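You operate a simulated robot arm through the tools that you are given. There is no shell and no other tool. Be economical: measure what you need, move in short steps, check, and stop when the job is done.

You are at the controls of a simulated robot arm. One attempt, no reset.

TASK
Fetch the tea bottle from the bench top and stand it on the red tray.

The check looks at the end state, three seconds after you hand in, the way a careful person would. Anything else that was tipped, shoved, dropped, spilled or broken makes it a failure.

THE ROBOT
A 7-joint arm with a two-finger parallel gripper, fixed in place. Base frame: the origin is at the foot of the arm, x ahead of it, y to its left, z up; the work surface is at about z = 0. Readings come in mm, rad, newtons and seconds.
With the tool pointing down near the work surface it reaches from about 240 to 620 mm from the base axis. Its first joint turns from -1.152 to 1.152 rad. Payload 2.6 kg.
The tool frame sits at the grasp point between the pads (the TCP): z along the fingers, y along the line on which they close. The tips reach 30 mm beyond it. Largest opening 94 mm; finger width 28, thickness 10; the body of the gripper, 50 by 96 mm, starts 55 mm behind the TCP.
Orientation is told as [roll, pitch, yaw] about the base's x, y, z axes, in that order, counted from this pose: with the fingers straight down and closing along the base's y, the tool's x points along the base's -x, its y along +y and its z along -z.

THE INTERFACE
- The arm moves only by the tool move_arm. Its argument "steps" is text: rows parted by semicolons, each of 6 numbers parted by spaces: the shift along the tool's x, y, z in units of 300 mm (1.0 is 300 mm), then the turn, a rotation vector about the tool's x, y, z in units of 120 degrees (1.0 is 120 degrees). In form: x y z wx wy wz; .... A call has 1 to 10 rows; each row is the pose to reach, as a shift and turn from the pose commanded when the call began, along the tool's axes at that moment. "claw" is the gripper command, from -1 (fully open) to 1 (shut), values between in proportion, set as the call begins (left out, the last holds). A call with a number of a shift or a turn outside -1 to 1 is refused whole. Rows are played at 5 a second. More than 50 mm and 0.15 rad between two rows, or a gripper value outside its range, and nothing of the call is played. Where a pose cannot be reached the arm comes as near as it can. A force on the tool above 40 N (or 10 N above the force at the start of the call, whichever is more), or a blocked arm, ends the call early, and 0.2 s more pass. Each finger travels about 72 mm/s and halts on what it meets, pressing with about 35 N; the grip force reading is that of the motor and also rises with nothing between the fingers. The clock runs only during rows and for 0.2 s after the last one: add rows that repeat a pose to give the fingers time. It gives the time, the measured TCP pose, the force on the tool (base axes), the opening and the grip force at its end, in the units of the frame above (readings bear some noise).
- Cameras (640 x 400 px; columns grow to the right, rows downward): "scene" is fixed at [50.4, 458.8, 550]; the picture's right is [-0.50, -0.86, 0.00], its down [-0.60, 0.35, -0.72] and it looks along [0.62, -0.36, -0.69] (base axes); focal length 332 px, centre (320, 200). "wrist" rides on the gripper at [-37, 0, -58] in the tool frame; the picture's right is [0.00, -1.00, 0.00], its down [0.97, 0.00, -0.24] and it looks along [0.24, 0.00, 0.97] (tool axes); focal length 218 px, centre (320, 200). There is no depth. A picture from a camera that has moved, and an enlarged one, comes with that camera's place and axes in the base frame and with its lens.
- get_image(camera): a new picture of that camera. It takes no simulated time.
- zoom(camera, box): a new picture of the part [left, top, right, bottom] of that camera's present view, enlarged. It takes no simulated time.
- finish_job(): hands the job in; it is judged then, once.

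Work in short steps. Places have to be worked out from the pictures, the camera data and where the tool is seen: move nearer, look again, correct. Check each grasp and each placing, and mend what went wrong. You have 90 turns and 38 pictures in all, those below and enlarged ones among them. Open the gripper and draw the arm clear of the work before you hand the job in, unless the task says otherwise; then end with one line.

The tools are called after "Call:" as name(argument=value, ...) on one line, values as JSON. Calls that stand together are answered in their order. move_arm: Moves the arm, as the interface text tells. Its arguments: {"type":"object","properties":{"steps":{"type":"string"},"claw":{"type":"number"}},"required":["steps"]} The other tools are called the same way: get_image (camera) takes a picture; zoom (camera, box) takes an enlarged picture of a part of a camera's view; finish_job () hands the job in.

At the start:

```text
t: 0.0
ee_pos: [255.1, 264.4, 312.1]
tcp_rot: [0.0, 0.001, 0.0]
force: [-0.2, -0.5, -0.1]
finger_gap: 93.9
grasp_force: 0.1
```

scene: 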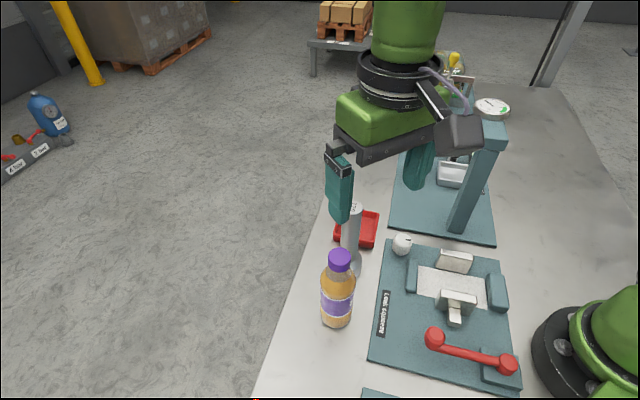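
wrist: 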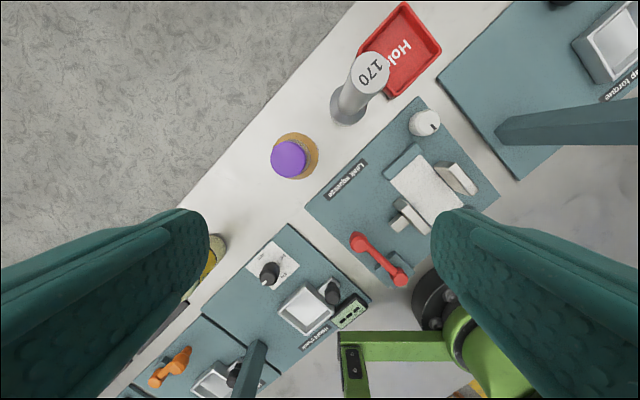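

The wrist picture puts the bottle near (281, 293) with its top at about z 175. The "170" post is near (350, 222), directly between the bottle and the tray at about (431, 143). I'll zoom in on both to check their heights and shapes.

Call:
zoom(camera="scene", box=[280, 190, 420, 340])

Call:
zoom(camera="wrist", box=[240, 0, 460, 200])

```text
2.67 times, centred on (350, 265) of scene
camera zoom: at [50.4, 458.8, 550.0], right [-0.5, -0.86, 0.0], down [-0.6, 0.35, -0.72], along [0.62, -0.36, -0.69], focal length 885 px, centre (240, 27)
```

zoom: 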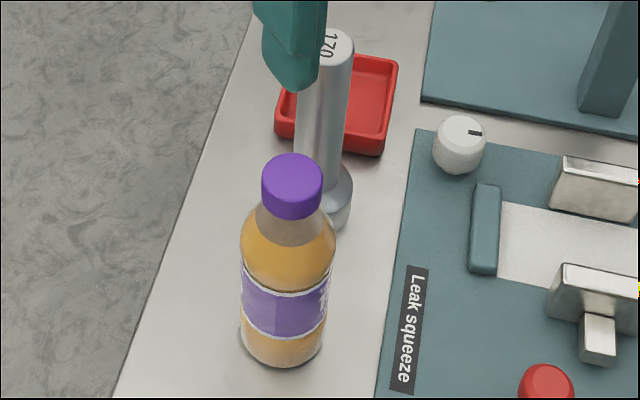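

```text
2.00 times, centred on (350, 100) of wrist
camera zoom: at [292.1, 264.8, 368.9], right [0.0, -1.0, 0.0], down [-0.97, 0.0, 0.24], along [-0.24, 0.0, -0.97], focal length 436 px, centre (260, 400)
```

zoom: 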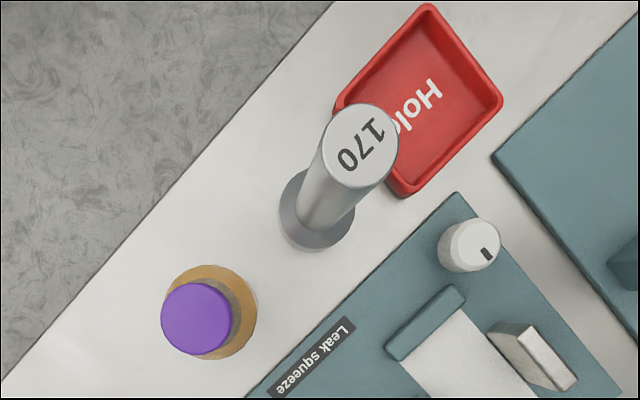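

The cap spans about z 155–175 and is about 30 mm wide. The body straightens below about z 105, too low for the palm to clear the cap. I'll grip the cap from above, so first I move over the bottle at the current height and look again.

Call:
move_arm(steps="-0.043 0.048 0 0 0 0; -0.087 0.095 0 0 0 0; -0.087 0.095 0 0 0 0", claw=-1)

Call:
get_image(camera="wrist")

```text
t: 0.8
ee_pos: [281.3, 294.2, 310.1]
tcp_rot: [0.0, 0.0, -0.002]
force: [-0.1, -0.2, 0.8]
finger_gap: 94.1
grasp_force: 0.2
```

```text
33 pictures are left
camera wrist: at [318.7, 294.3, 368.0], right [0.0, -1.0, 0.0], down [-0.97, 0.0, 0.24], along [-0.24, 0.0, -0.97], focal length 218 px, centre (320, 200)
```

wrist: 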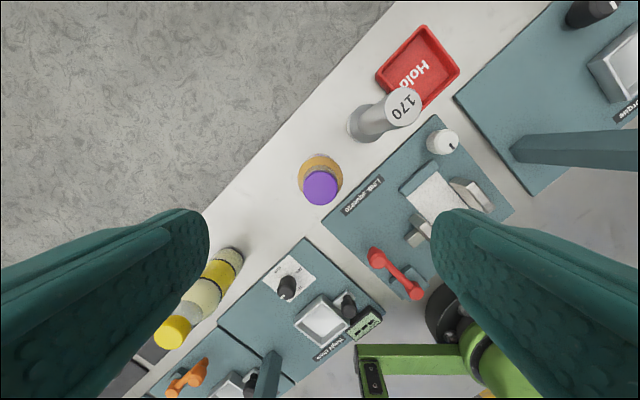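

The cap centre is at about (283.5, 293.5), almost directly under the tool. I descend to z ≈ 167 with the gripper open.

Call:
move_arm(steps="-0.007 -0.002 0.12 0 0 0; -0.007 -0.002 0.24 0 0 0; -0.007 -0.002 0.36 0 0 0; -0.007 -0.002 0.42 0 0 0; -0.007 -0.002 0.48 0 0 0; -0.007 -0.002 0.48 0 0 0")

Call:
get_image(camera="wrist")

Call:
zoom(camera="scene", box=[240, 180, 440, 340])

```text
t: 2.2
ee_pos: [281.5, 291.5, 166.6]
tcp_rot: [0.0, -0.002, 0.001]
force: [1.2, -0.3, 0.2]
finger_gap: 94.1
grasp_force: 0.1
```

```text
32 pictures are left
camera wrist: at [319.7, 291.8, 223.8], right [0.0, -1.0, 0.0], down [-0.97, 0.0, 0.24], along [-0.24, 0.0, -0.97], focal length 218 px, centre (320, 200)
```

wrist: 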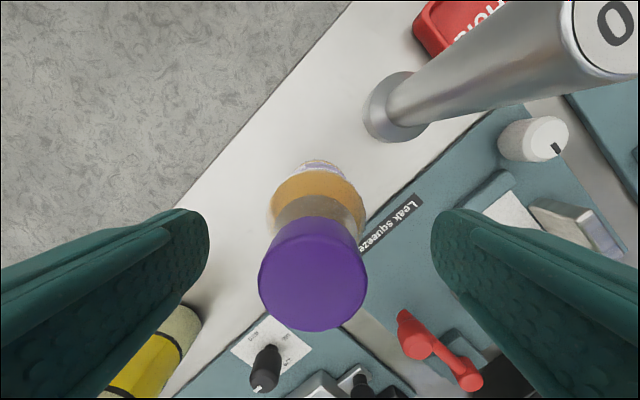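

```text
2.50 times, centred on (340, 260) of scene
camera zoom: at [50.4, 458.8, 550.0], right [-0.5, -0.86, 0.0], down [-0.6, 0.35, -0.72], along [0.62, -0.36, -0.69], focal length 829 px, centre (270, 50)
```

zoom: 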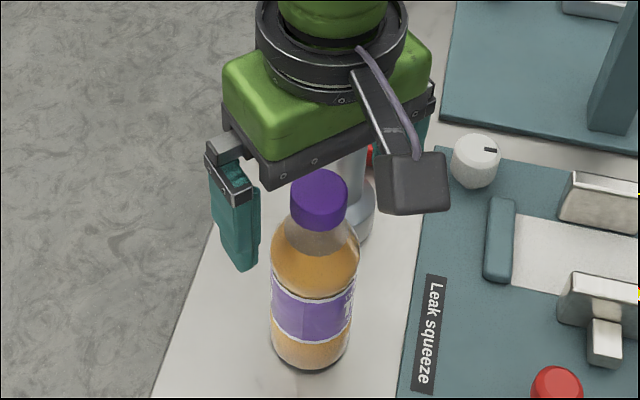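

The cap centre is now at about (285.5, 293.4) and the palm clears it. I'll nudge +4 mm in x and +2 mm in y, then close on the cap.

Call:
move_arm(steps="-0.013 0.007 0 0 0 0; -0.013 0.007 0 0 0 0")

Call:
move_arm(steps="0 0 0 0 0 0; 0 0 0 0 0 0; 0 0 0 0 0 0; 0 0 0 0 0 0; 0 0 0 0 0 0", claw=1)

Call:
zoom(camera="scene", box=[240, 180, 440, 340])

```text
t: 2.8
ee_pos: [287.9, 295.3, 167.5]
tcp_rot: [0.0, -0.001, 0.001]
force: [0.4, 0.4, -0.1]
finger_gap: 94.0
grasp_force: 0.0
```

```text
t: 4.0
ee_pos: [287.8, 293.3, 167.6]
tcp_rot: [0.0, 0.001, -0.001]
force: [-0.1, -0.7, 0.9]
finger_gap: 45.0
grasp_force: 34.8
```

```text
2.50 times, centred on (340, 260) of scene
camera zoom: at [50.4, 458.8, 550.0], right [-0.5, -0.86, 0.0], down [-0.6, 0.35, -0.72], along [0.62, -0.36, -0.69], focal length 829 px, centre (270, 50)
```

zoom: 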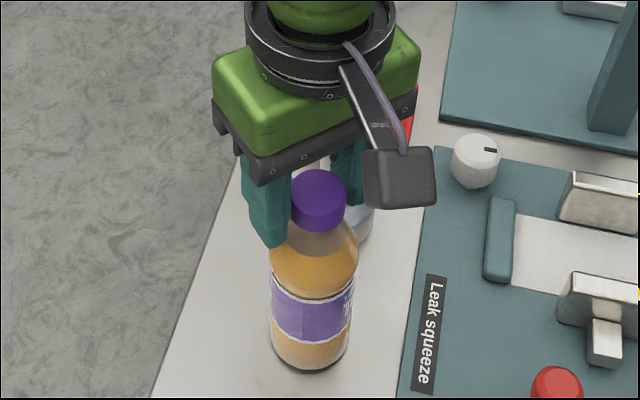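

The gap stopped at 45 mm, wider than the cap I estimated, so the fingertips may be resting on the shoulder. I'll check with the wrist camera.

Call:
get_image(camera="wrist")

```text
29 pictures are left
camera wrist: at [324.3, 295.0, 224.2], right [0.0, -1.0, 0.0], down [-0.97, 0.0, 0.24], along [-0.24, 0.0, -0.97], focal length 218 px, centre (320, 200)
```

wrist: 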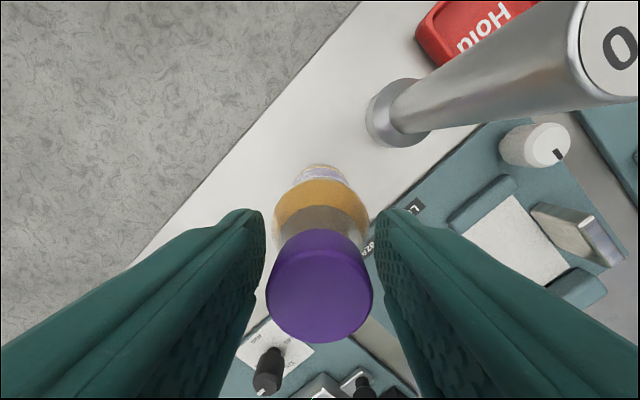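

Only the tips touch the shoulder, and the pads stand off the cap. I'll open partly, rise 12 mm so the tips sit at the neck, and close on the cap.

Call:
move_arm(steps="0 0 0 0 0 0; 0 0 0 0 0 0; 0 0 -0.02 0 0 0; 0 0 -0.04 0 0 0; 0 0 -0.04 0 0 0", claw=-0.4)

Call:
move_arm(steps="0 0 0 0 0 0; 0 0 0 0 0 0; 0 0 0 0 0 0; 0 0 0 0 0 0; 0 0 0 0 0 0", claw=1)

Call:
get_image(camera="wrist")

```text
t: 5.2
ee_pos: [287.2, 292.1, 180.0]
tcp_rot: [0.001, 0.0, -0.001]
force: [0.2, -0.2, 0.2]
finger_gap: 65.9
grasp_force: 0.1
```

```text
t: 6.4
ee_pos: [286.4, 294.0, 181.7]
tcp_rot: [0.0, -0.002, -0.001]
force: [0.0, 0.3, 3.2]
finger_gap: 39.4
grasp_force: 35.0
```

```text
28 pictures are left
camera wrist: at [323.8, 293.7, 237.6], right [0.0, -1.0, 0.0], down [-0.97, 0.0, 0.24], along [-0.24, 0.0, -0.97], focal length 218 px, centre (320, 200)
```

wrist: 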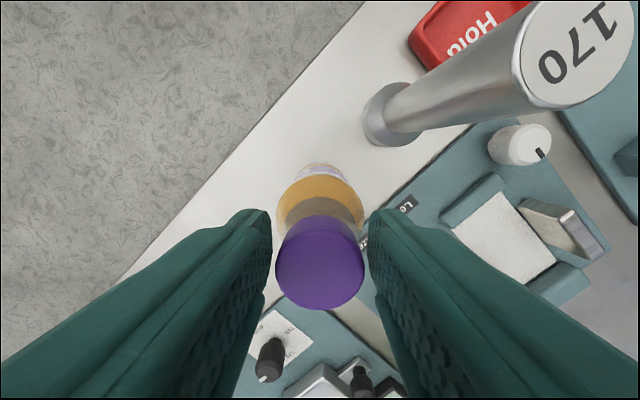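

The gap is now 39 mm, but scaling the cap between the two pictures gives about 31 mm, so the tips are still wedged on the sloping shoulder. I'll open, rise another 8 mm and close again.

Call:
move_arm(steps="0 0 0 0 0 0; 0 0 0 0 0 0; 0 0 -0.013 0 0 0; 0 0 -0.027 0 0 0; 0 0 -0.027 0 0 0", claw=-0.3)

Call:
move_arm(steps="0 0 0 0 0 0; 0 0 0 0 0 0; 0 0 0 0 0 0; 0 0 0 0 0 0; 0 0 0 0 0 0", claw=1)

Call:
get_image(camera="wrist")

Call:
zoom(camera="scene", box=[280, 190, 400, 340])

```text
t: 7.6
ee_pos: [287.4, 293.6, 189.6]
tcp_rot: [0.001, 0.0, 0.001]
force: [-0.3, 1.0, -0.5]
finger_gap: 61.3
grasp_force: 0.0
```

```text
t: 8.8
ee_pos: [285.7, 294.2, 190.0]
tcp_rot: [-0.001, 0.001, 0.001]
force: [-0.2, -0.2, 2.5]
finger_gap: 35.9
grasp_force: 35.1
```

```text
27 pictures are left
camera wrist: at [324.1, 294.5, 246.1], right [0.0, -1.0, 0.0], down [-0.97, 0.0, 0.24], along [-0.24, 0.0, -0.97], focal length 218 px, centre (320, 200)
```

wrist: 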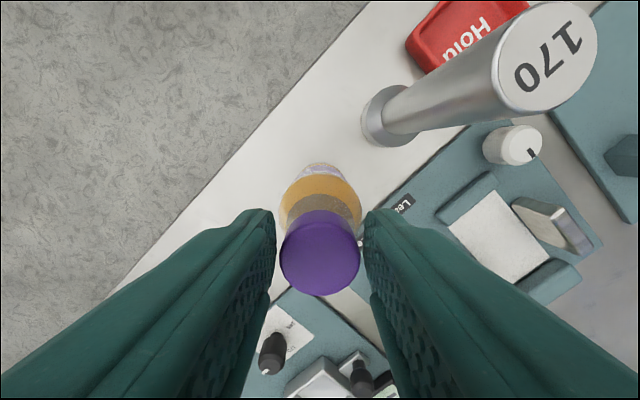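

```text
2.67 times, centred on (340, 265) of scene
camera zoom: at [50.4, 458.8, 550.0], right [-0.5, -0.86, 0.0], down [-0.6, 0.35, -0.72], along [0.62, -0.36, -0.69], focal length 885 px, centre (267, 27)
```

zoom: 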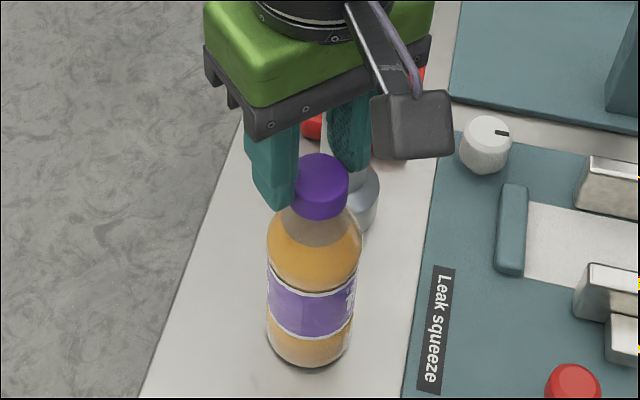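

Each time I rise, the gap shrinks in proportion (45, 39, 36 mm), so the shoulder and cap act like a cone and only the tips touch. With the cap top at about 173, TCP z 126 puts the tips at about 96 on the straight body with the palm just clear. I'll open and descend there carefully.

Call:
move_arm(steps="0 0 0 0 0 0; 0 0 0 0 0 0; 0 0 0 0 0 0; 0.005 0 0 0 0 0; 0.005 0 0 0 0 0", claw=-1)

Call:
move_arm(steps="0 0 0.06 0 0 0; 0 0 0.11 0 0 0; 0 0 0.15 0 0 0; 0 0 0.175 0 0 0; 0 0 0.193 0 0 0; 0 0 0.193 0 0 0")

Call:
zoom(camera="scene", box=[280, 190, 400, 340])

```text
t: 10.0
ee_pos: [285.4, 293.7, 188.5]
tcp_rot: [-0.001, 0.0, 0.001]
force: [0.3, -0.2, 0.8]
finger_gap: 93.9
grasp_force: 0.1
```

```text
t: 11.4
ee_pos: [284.3, 293.0, 130.8]
tcp_rot: [0.0, -0.002, 0.001]
force: [-0.2, -0.1, 0.3]
finger_gap: 93.9
grasp_force: 0.0
```

```text
2.67 times, centred on (340, 265) of scene
camera zoom: at [50.4, 458.8, 550.0], right [-0.5, -0.86, 0.0], down [-0.6, 0.35, -0.72], along [0.62, -0.36, -0.69], focal length 885 px, centre (267, 27)
```

zoom: 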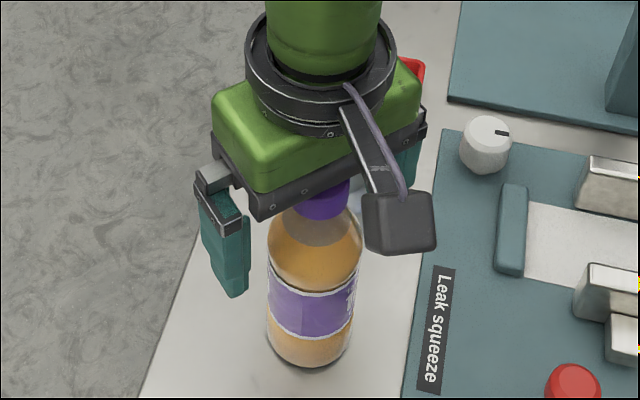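

At z 131 nothing is touching. I go 5 mm lower and close on the body.

Call:
move_arm(steps="0 0 0.008 0 0 0; 0 0 0.017 0 0 0; 0 0 0.017 0 0 0")

Call:
move_arm(steps="0 0 0 0 0 0; 0 0 0 0 0 0; 0 0 0 0 0 0; 0 0 0 0 0 0; 0 0 0 0 0 0", claw=1)

Call:
get_image(camera="wrist")

```text
t: 12.2
ee_pos: [283.7, 293.2, 126.4]
tcp_rot: [0.0, 0.0, -0.002]
force: [0.1, -1.8, 0.7]
finger_gap: 93.8
grasp_force: 0.0
```

```text
t: 13.4
ee_pos: [284.4, 293.9, 125.3]
tcp_rot: [0.001, -0.001, 0.001]
force: [-0.2, -0.8, 0.0]
finger_gap: 54.7
grasp_force: 35.6
```

```text
24 pictures are left
camera wrist: at [322.3, 294.3, 182.4], right [0.0, -1.0, 0.0], down [-0.97, 0.0, 0.24], along [-0.24, 0.0, -0.97], focal length 218 px, centre (320, 200)
```

wrist: 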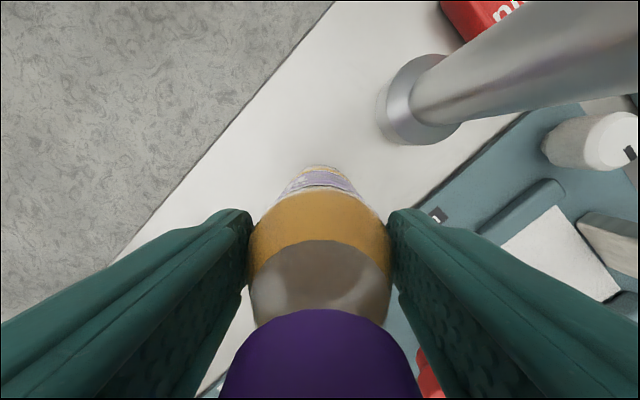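

The gap is 54.7 mm with no vertical force, so this is a good grip on the straight body. I'll lift 30 mm as a test.

Call:
move_arm(steps="0 0 -0.02 0 0 0; 0 0 -0.04 0 0 0; 0 0 -0.07 0 0 0; 0 0 -0.1 0 0 0; 0 0 -0.1 0 0 0")

Call:
zoom(camera="scene", box=[260, 160, 420, 340])

```text
t: 14.6
ee_pos: [283.6, 294.2, 156.5]
tcp_rot: [-0.001, 0.002, 0.0]
force: [0.1, 0.3, -2.6]
finger_gap: 54.6
grasp_force: 35.1
```

```text
2.22 times, centred on (340, 250) of scene
camera zoom: at [50.4, 458.9, 550.0], right [-0.5, -0.86, 0.0], down [-0.6, 0.35, -0.72], along [0.62, -0.36, -0.69], focal length 737 px, centre (276, 89)
```

zoom: 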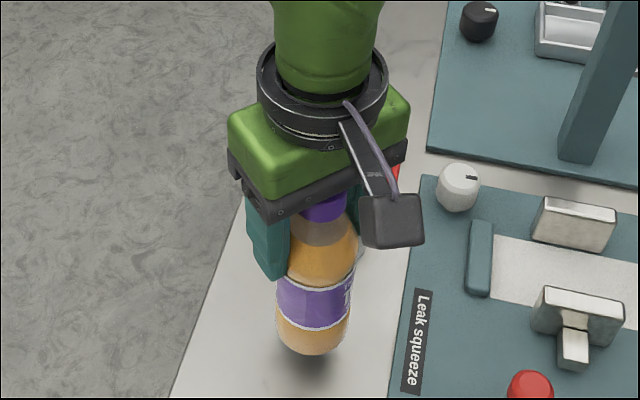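

The bottle is held and upright, reading about 2.6 N. I lift to z ≈ 345 so its base clears the 170 mm post.

Call:
move_arm(steps="0 0 -0.08 0 0 0; 0 0 -0.16 0 0 0; 0 0 -0.24 0 0 0; 0 0 -0.32 0 0 0; 0 0 -0.4 0 0 0; 0 0 -0.48 0 0 0; 0 0 -0.56 0 0 0; 0 0 -0.63 0 0 0; 0 0 -0.63 0 0 0")

Call:
get_image(camera="scene")

Call:
get_image(camera="wrist")

```text
t: 16.6
ee_pos: [286.6, 294.6, 345.0]
tcp_rot: [-0.001, 0.0, 0.001]
force: [0.2, -0.3, -3.9]
finger_gap: 54.8
grasp_force: 35.7
```

```text
22 pictures are left
```

scene: 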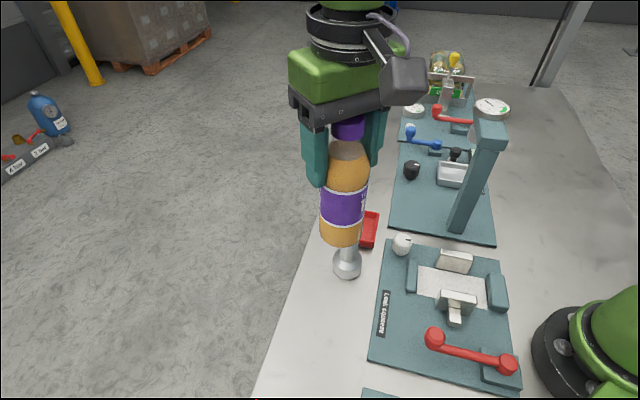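

```text
21 pictures are left
camera wrist: at [323.1, 294.7, 401.3], right [0.0, -1.0, 0.0], down [-0.97, 0.0, 0.24], along [-0.24, 0.0, -0.97], focal length 218 px, centre (320, 200)
```

wrist: 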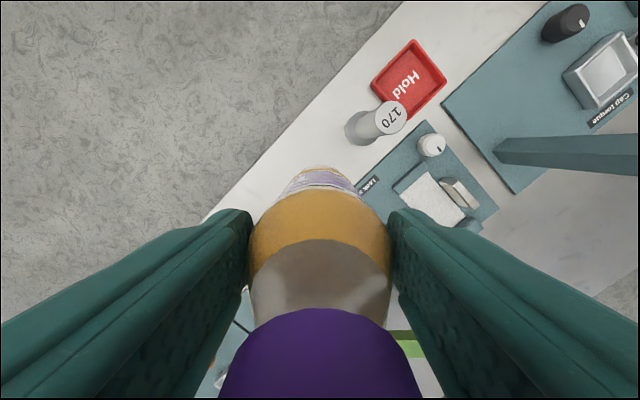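

The tray centre is at about (428, 149), and the bottle's base, at about z 220, clears the post. I move across to above the tray.

Call:
move_arm(steps="-0.03 -0.03 0 0 0 0; -0.09 -0.09 0 0 0 0; -0.16 -0.165 0 0 0 0; -0.23 -0.237 0 0 0 0; -0.3 -0.309 0 0 0 0; -0.37 -0.381 0 0 0 0; -0.43 -0.445 0 0 0 0; -0.471 -0.485 0 0 0 0; -0.471 -0.485 0 0 0 0; -0.471 -0.485 0 0 0 0")

Call:
get_image(camera="scene")

Call:
get_image(camera="wrist")

```text
t: 18.8
ee_pos: [426.8, 148.8, 346.3]
tcp_rot: [0.001, -0.001, 0.0]
force: [0.0, 0.4, -2.3]
finger_gap: 54.8
grasp_force: 35.0
```

```text
20 pictures are left
```

scene: 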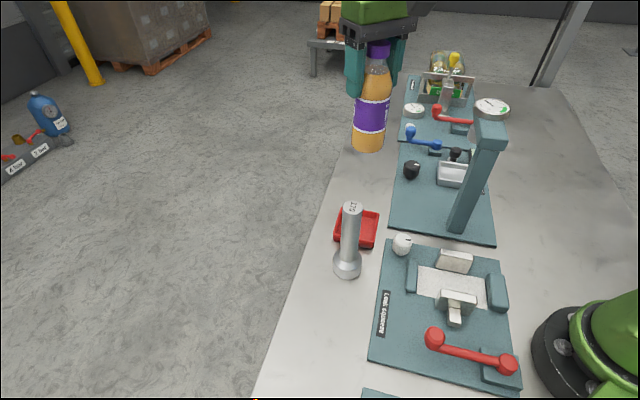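

```text
19 pictures are left
camera wrist: at [465.0, 149.2, 402.8], right [0.0, -1.0, 0.0], down [-0.97, 0.0, 0.24], along [-0.24, 0.0, -0.97], focal length 218 px, centre (320, 200)
```

wrist: 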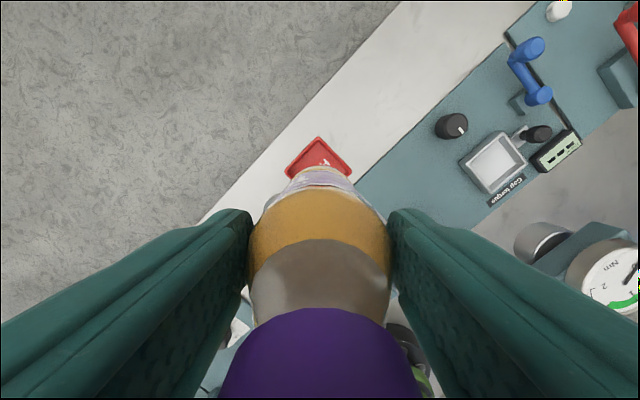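

Combining the views, the tray centre is at about (424, 151). I correct for that and descend to z ≈ 155, leaving the base about 28 mm above the bench, then check.

Call:
move_arm(steps="0.01 0.007 -0.0 0 0 0; 0.01 0.007 0.08 0 0 0; 0.01 0.007 0.16 0 0 0; 0.01 0.007 0.24 0 0 0; 0.01 0.007 0.32 0 0 0; 0.01 0.007 0.4 0 0 0; 0.01 0.007 0.48 0 0 0; 0.01 0.007 0.56 0 0 0; 0.01 0.007 0.635 0 0 0; 0.01 0.007 0.635 0 0 0")

Call:
zoom(camera="scene", box=[280, 140, 440, 280])

Call:
get_image(camera="wrist")

```text
t: 21.0
ee_pos: [424.7, 148.1, 152.3]
tcp_rot: [0.0, 0.0, 0.0]
force: [-0.2, -0.9, -2.6]
finger_gap: 54.4
grasp_force: 34.9
```

```text
2.86 times, centred on (360, 210) of scene
camera zoom: at [50.4, 458.9, 550.0], right [-0.5, -0.86, 0.0], down [-0.6, 0.35, -0.72], along [0.62, -0.36, -0.69], focal length 948 px, centre (206, 171)
```

zoom: 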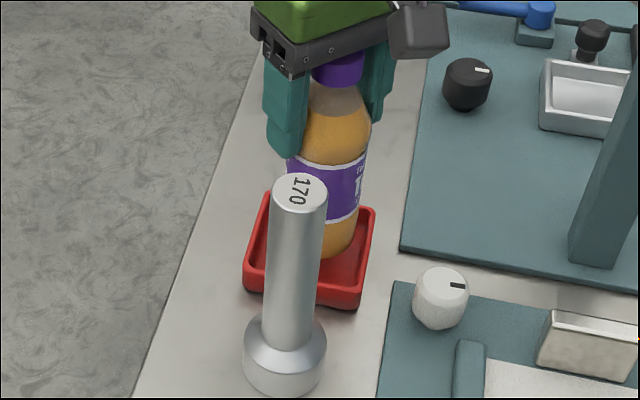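

```text
17 pictures are left
camera wrist: at [461.5, 149.6, 209.6], right [0.0, -1.0, 0.0], down [-0.97, 0.0, 0.24], along [-0.24, 0.0, -0.97], focal length 218 px, centre (320, 200)
```

wrist: 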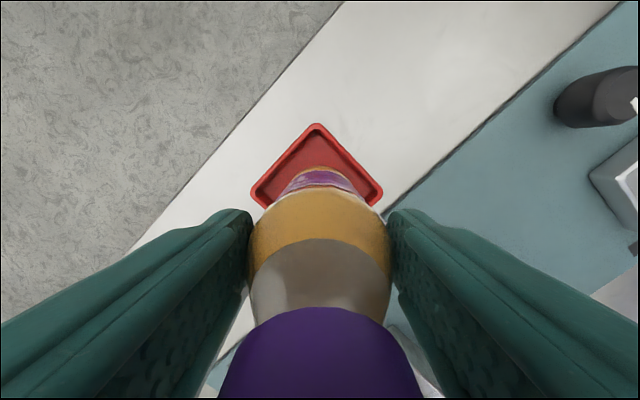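

The tray centre refines to about (420.5, 152), so I shift −4 mm in x and +3 mm in y, then lower to z ≈ 134.

Call:
move_arm(steps="0.006 0.005 0 0 0 0; 0.013 0.01 0 0 0 0; 0.013 0.01 0.02 0 0 0; 0.013 0.01 0.04 0 0 0; 0.013 0.01 0.06 0 0 0; 0.013 0.01 0.06 0 0 0")

Call:
zoom(camera="scene", box=[320, 180, 400, 260])

```text
t: 22.4
ee_pos: [419.2, 153.2, 135.7]
tcp_rot: [0.001, 0.001, 0.001]
force: [0.4, -0.2, -2.1]
finger_gap: 54.6
grasp_force: 35.0
```

```text
5.00 times, centred on (360, 220) of scene
camera zoom: at [50.4, 458.9, 550.0], right [-0.5, -0.86, 0.0], down [-0.6, 0.35, -0.72], along [0.62, -0.36, -0.69], focal length 1659 px, centre (120, 100)
```

zoom: 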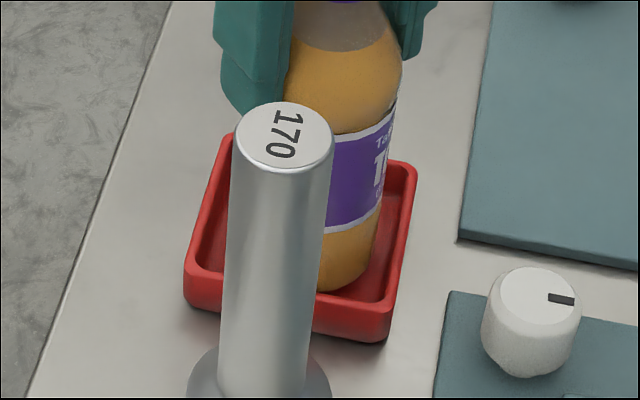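

The base is inside the rim and not yet touching. I lower in 2 mm steps and watch the vertical force.

Call:
move_arm(steps="0 0 0.007 0 0 0; 0 0 0.014 0 0 0; 0 0 0.014 0 0 0")

Call:
move_arm(steps="0 0 0.007 0 0 0; 0 0 0.007 0 0 0")

```text
t: 23.2
ee_pos: [418.4, 155.0, 131.5]
tcp_rot: [0.0, 0.0, 0.001]
force: [-0.1, -0.6, -3.1]
finger_gap: 54.6
grasp_force: 35.0
```

```text
t: 23.8
ee_pos: [420.2, 155.0, 131.1]
tcp_rot: [0.001, -0.002, 0.0]
force: [-4.3, -1.1, 11.1]
finger_gap: 54.7
grasp_force: 35.7
```

Contact shows at z ≈ 131, which would be a tray floor about 5 mm up. I check that the bottle is upright and on the floor, not the rim, before letting go.

Call:
zoom(camera="scene", box=[310, 140, 410, 260])

Call:
get_image(camera="wrist")

```text
3.33 times, centred on (360, 200) of scene
camera zoom: at [50.4, 458.8, 550.1], right [-0.5, -0.86, 0.0], down [-0.6, 0.35, -0.72], along [0.62, -0.36, -0.69], focal length 1106 px, centre (187, 200)
```

zoom: 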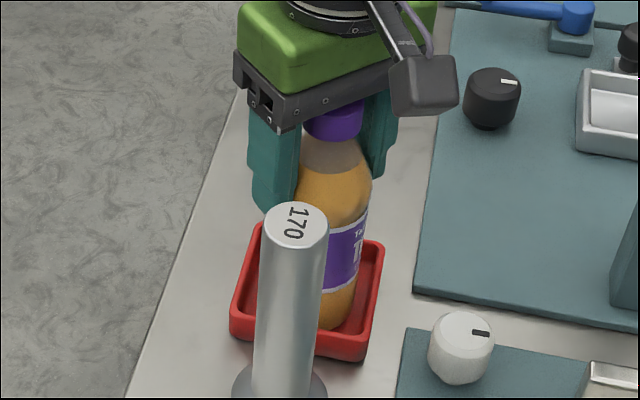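

```text
14 pictures are left
camera wrist: at [457.2, 154.9, 187.7], right [0.0, -1.0, 0.0], down [-0.97, 0.0, 0.24], along [-0.24, 0.0, -0.97], focal length 218 px, centre (320, 200)
```

wrist: 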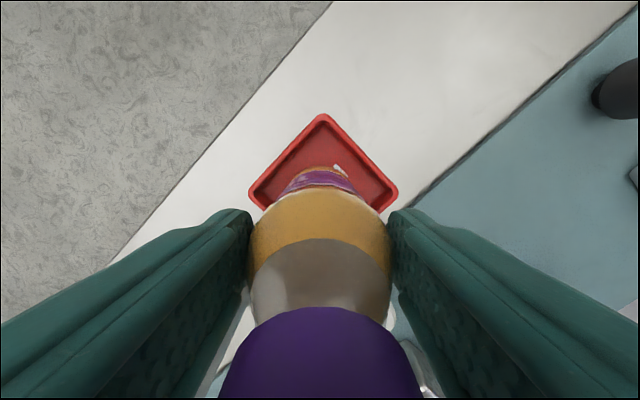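

The bottle is upright and centred in the tray. I open slowly in stages, then withdraw straight up.

Call:
move_arm(steps="0 0 -0.003 0 0 0; 0 0 -0.003 0 0 0")

Call:
move_arm(steps="0 0 0 0 0 0; 0 0 0 0 0 0; 0 0 0 0 0 0", claw=-1)

Call:
zoom(camera="scene", box=[310, 140, 410, 260])

```text
t: 24.4
ee_pos: [420.2, 153.9, 130.8]
tcp_rot: [0.001, -0.001, 0.0]
force: [0.7, 0.5, -1.5]
finger_gap: 54.7
grasp_force: 35.3
```

```text
t: 25.2
ee_pos: [418.9, 153.2, 131.7]
tcp_rot: [0.001, -0.003, 0.0]
force: [0.6, -0.8, -0.3]
finger_gap: 94.0
grasp_force: 0.0
```

```text
3.33 times, centred on (360, 200) of scene
camera zoom: at [50.4, 458.8, 550.0], right [-0.5, -0.86, 0.0], down [-0.6, 0.35, -0.72], along [0.62, -0.36, -0.69], focal length 1106 px, centre (187, 200)
```

zoom: 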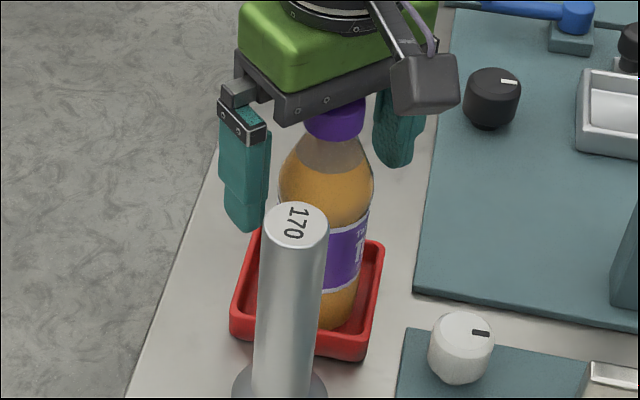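

The bottle stands free and upright with the gripper fully open. I withdraw straight up.

Call:
move_arm(steps="0 0 -0.06 0 0 0; 0 0 -0.14 0 0 0; 0 0 -0.24 0 0 0; 0 0 -0.36 0 0 0; 0 0 -0.48 0 0 0; 0 0 -0.6 0 0 0; 0 0 -0.7 0 0 0; 0 0 -0.7 0 0 0")

Call:
get_image(camera="scene")

Call:
get_image(camera="wrist")

```text
t: 27.0
ee_pos: [419.5, 153.2, 337.7]
tcp_rot: [0.0, -0.001, 0.0]
force: [-0.4, 0.6, -0.4]
finger_gap: 94.0
grasp_force: 0.1
```

```text
12 pictures are left
```

scene: 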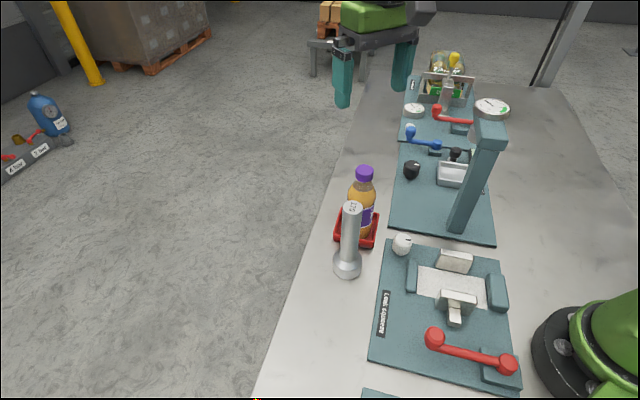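

```text
11 pictures are left
camera wrist: at [458.1, 154.1, 395.4], right [0.0, -1.0, 0.0], down [-0.97, 0.0, 0.24], along [-0.24, 0.0, -0.97], focal length 218 px, centre (320, 200)
```

wrist: 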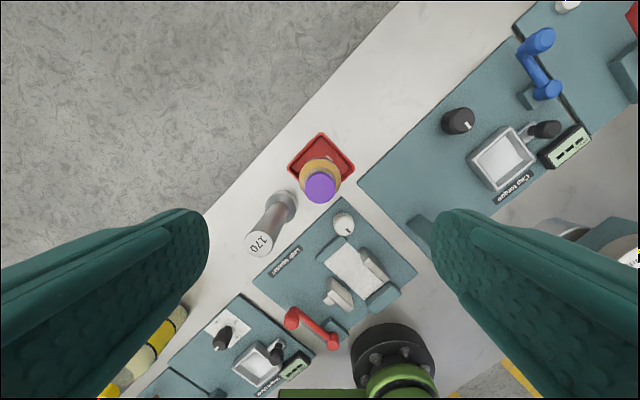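

The bottle stands upright in the tray, the post and stations are where they were, and the arm is clear with the gripper open. I hand the job in.

Call:
finish_job()

```text
The job is handed in.
```

The tea bottle is standing upright on the red tray, nothing else was moved, and the arm is clear with the gripper open.
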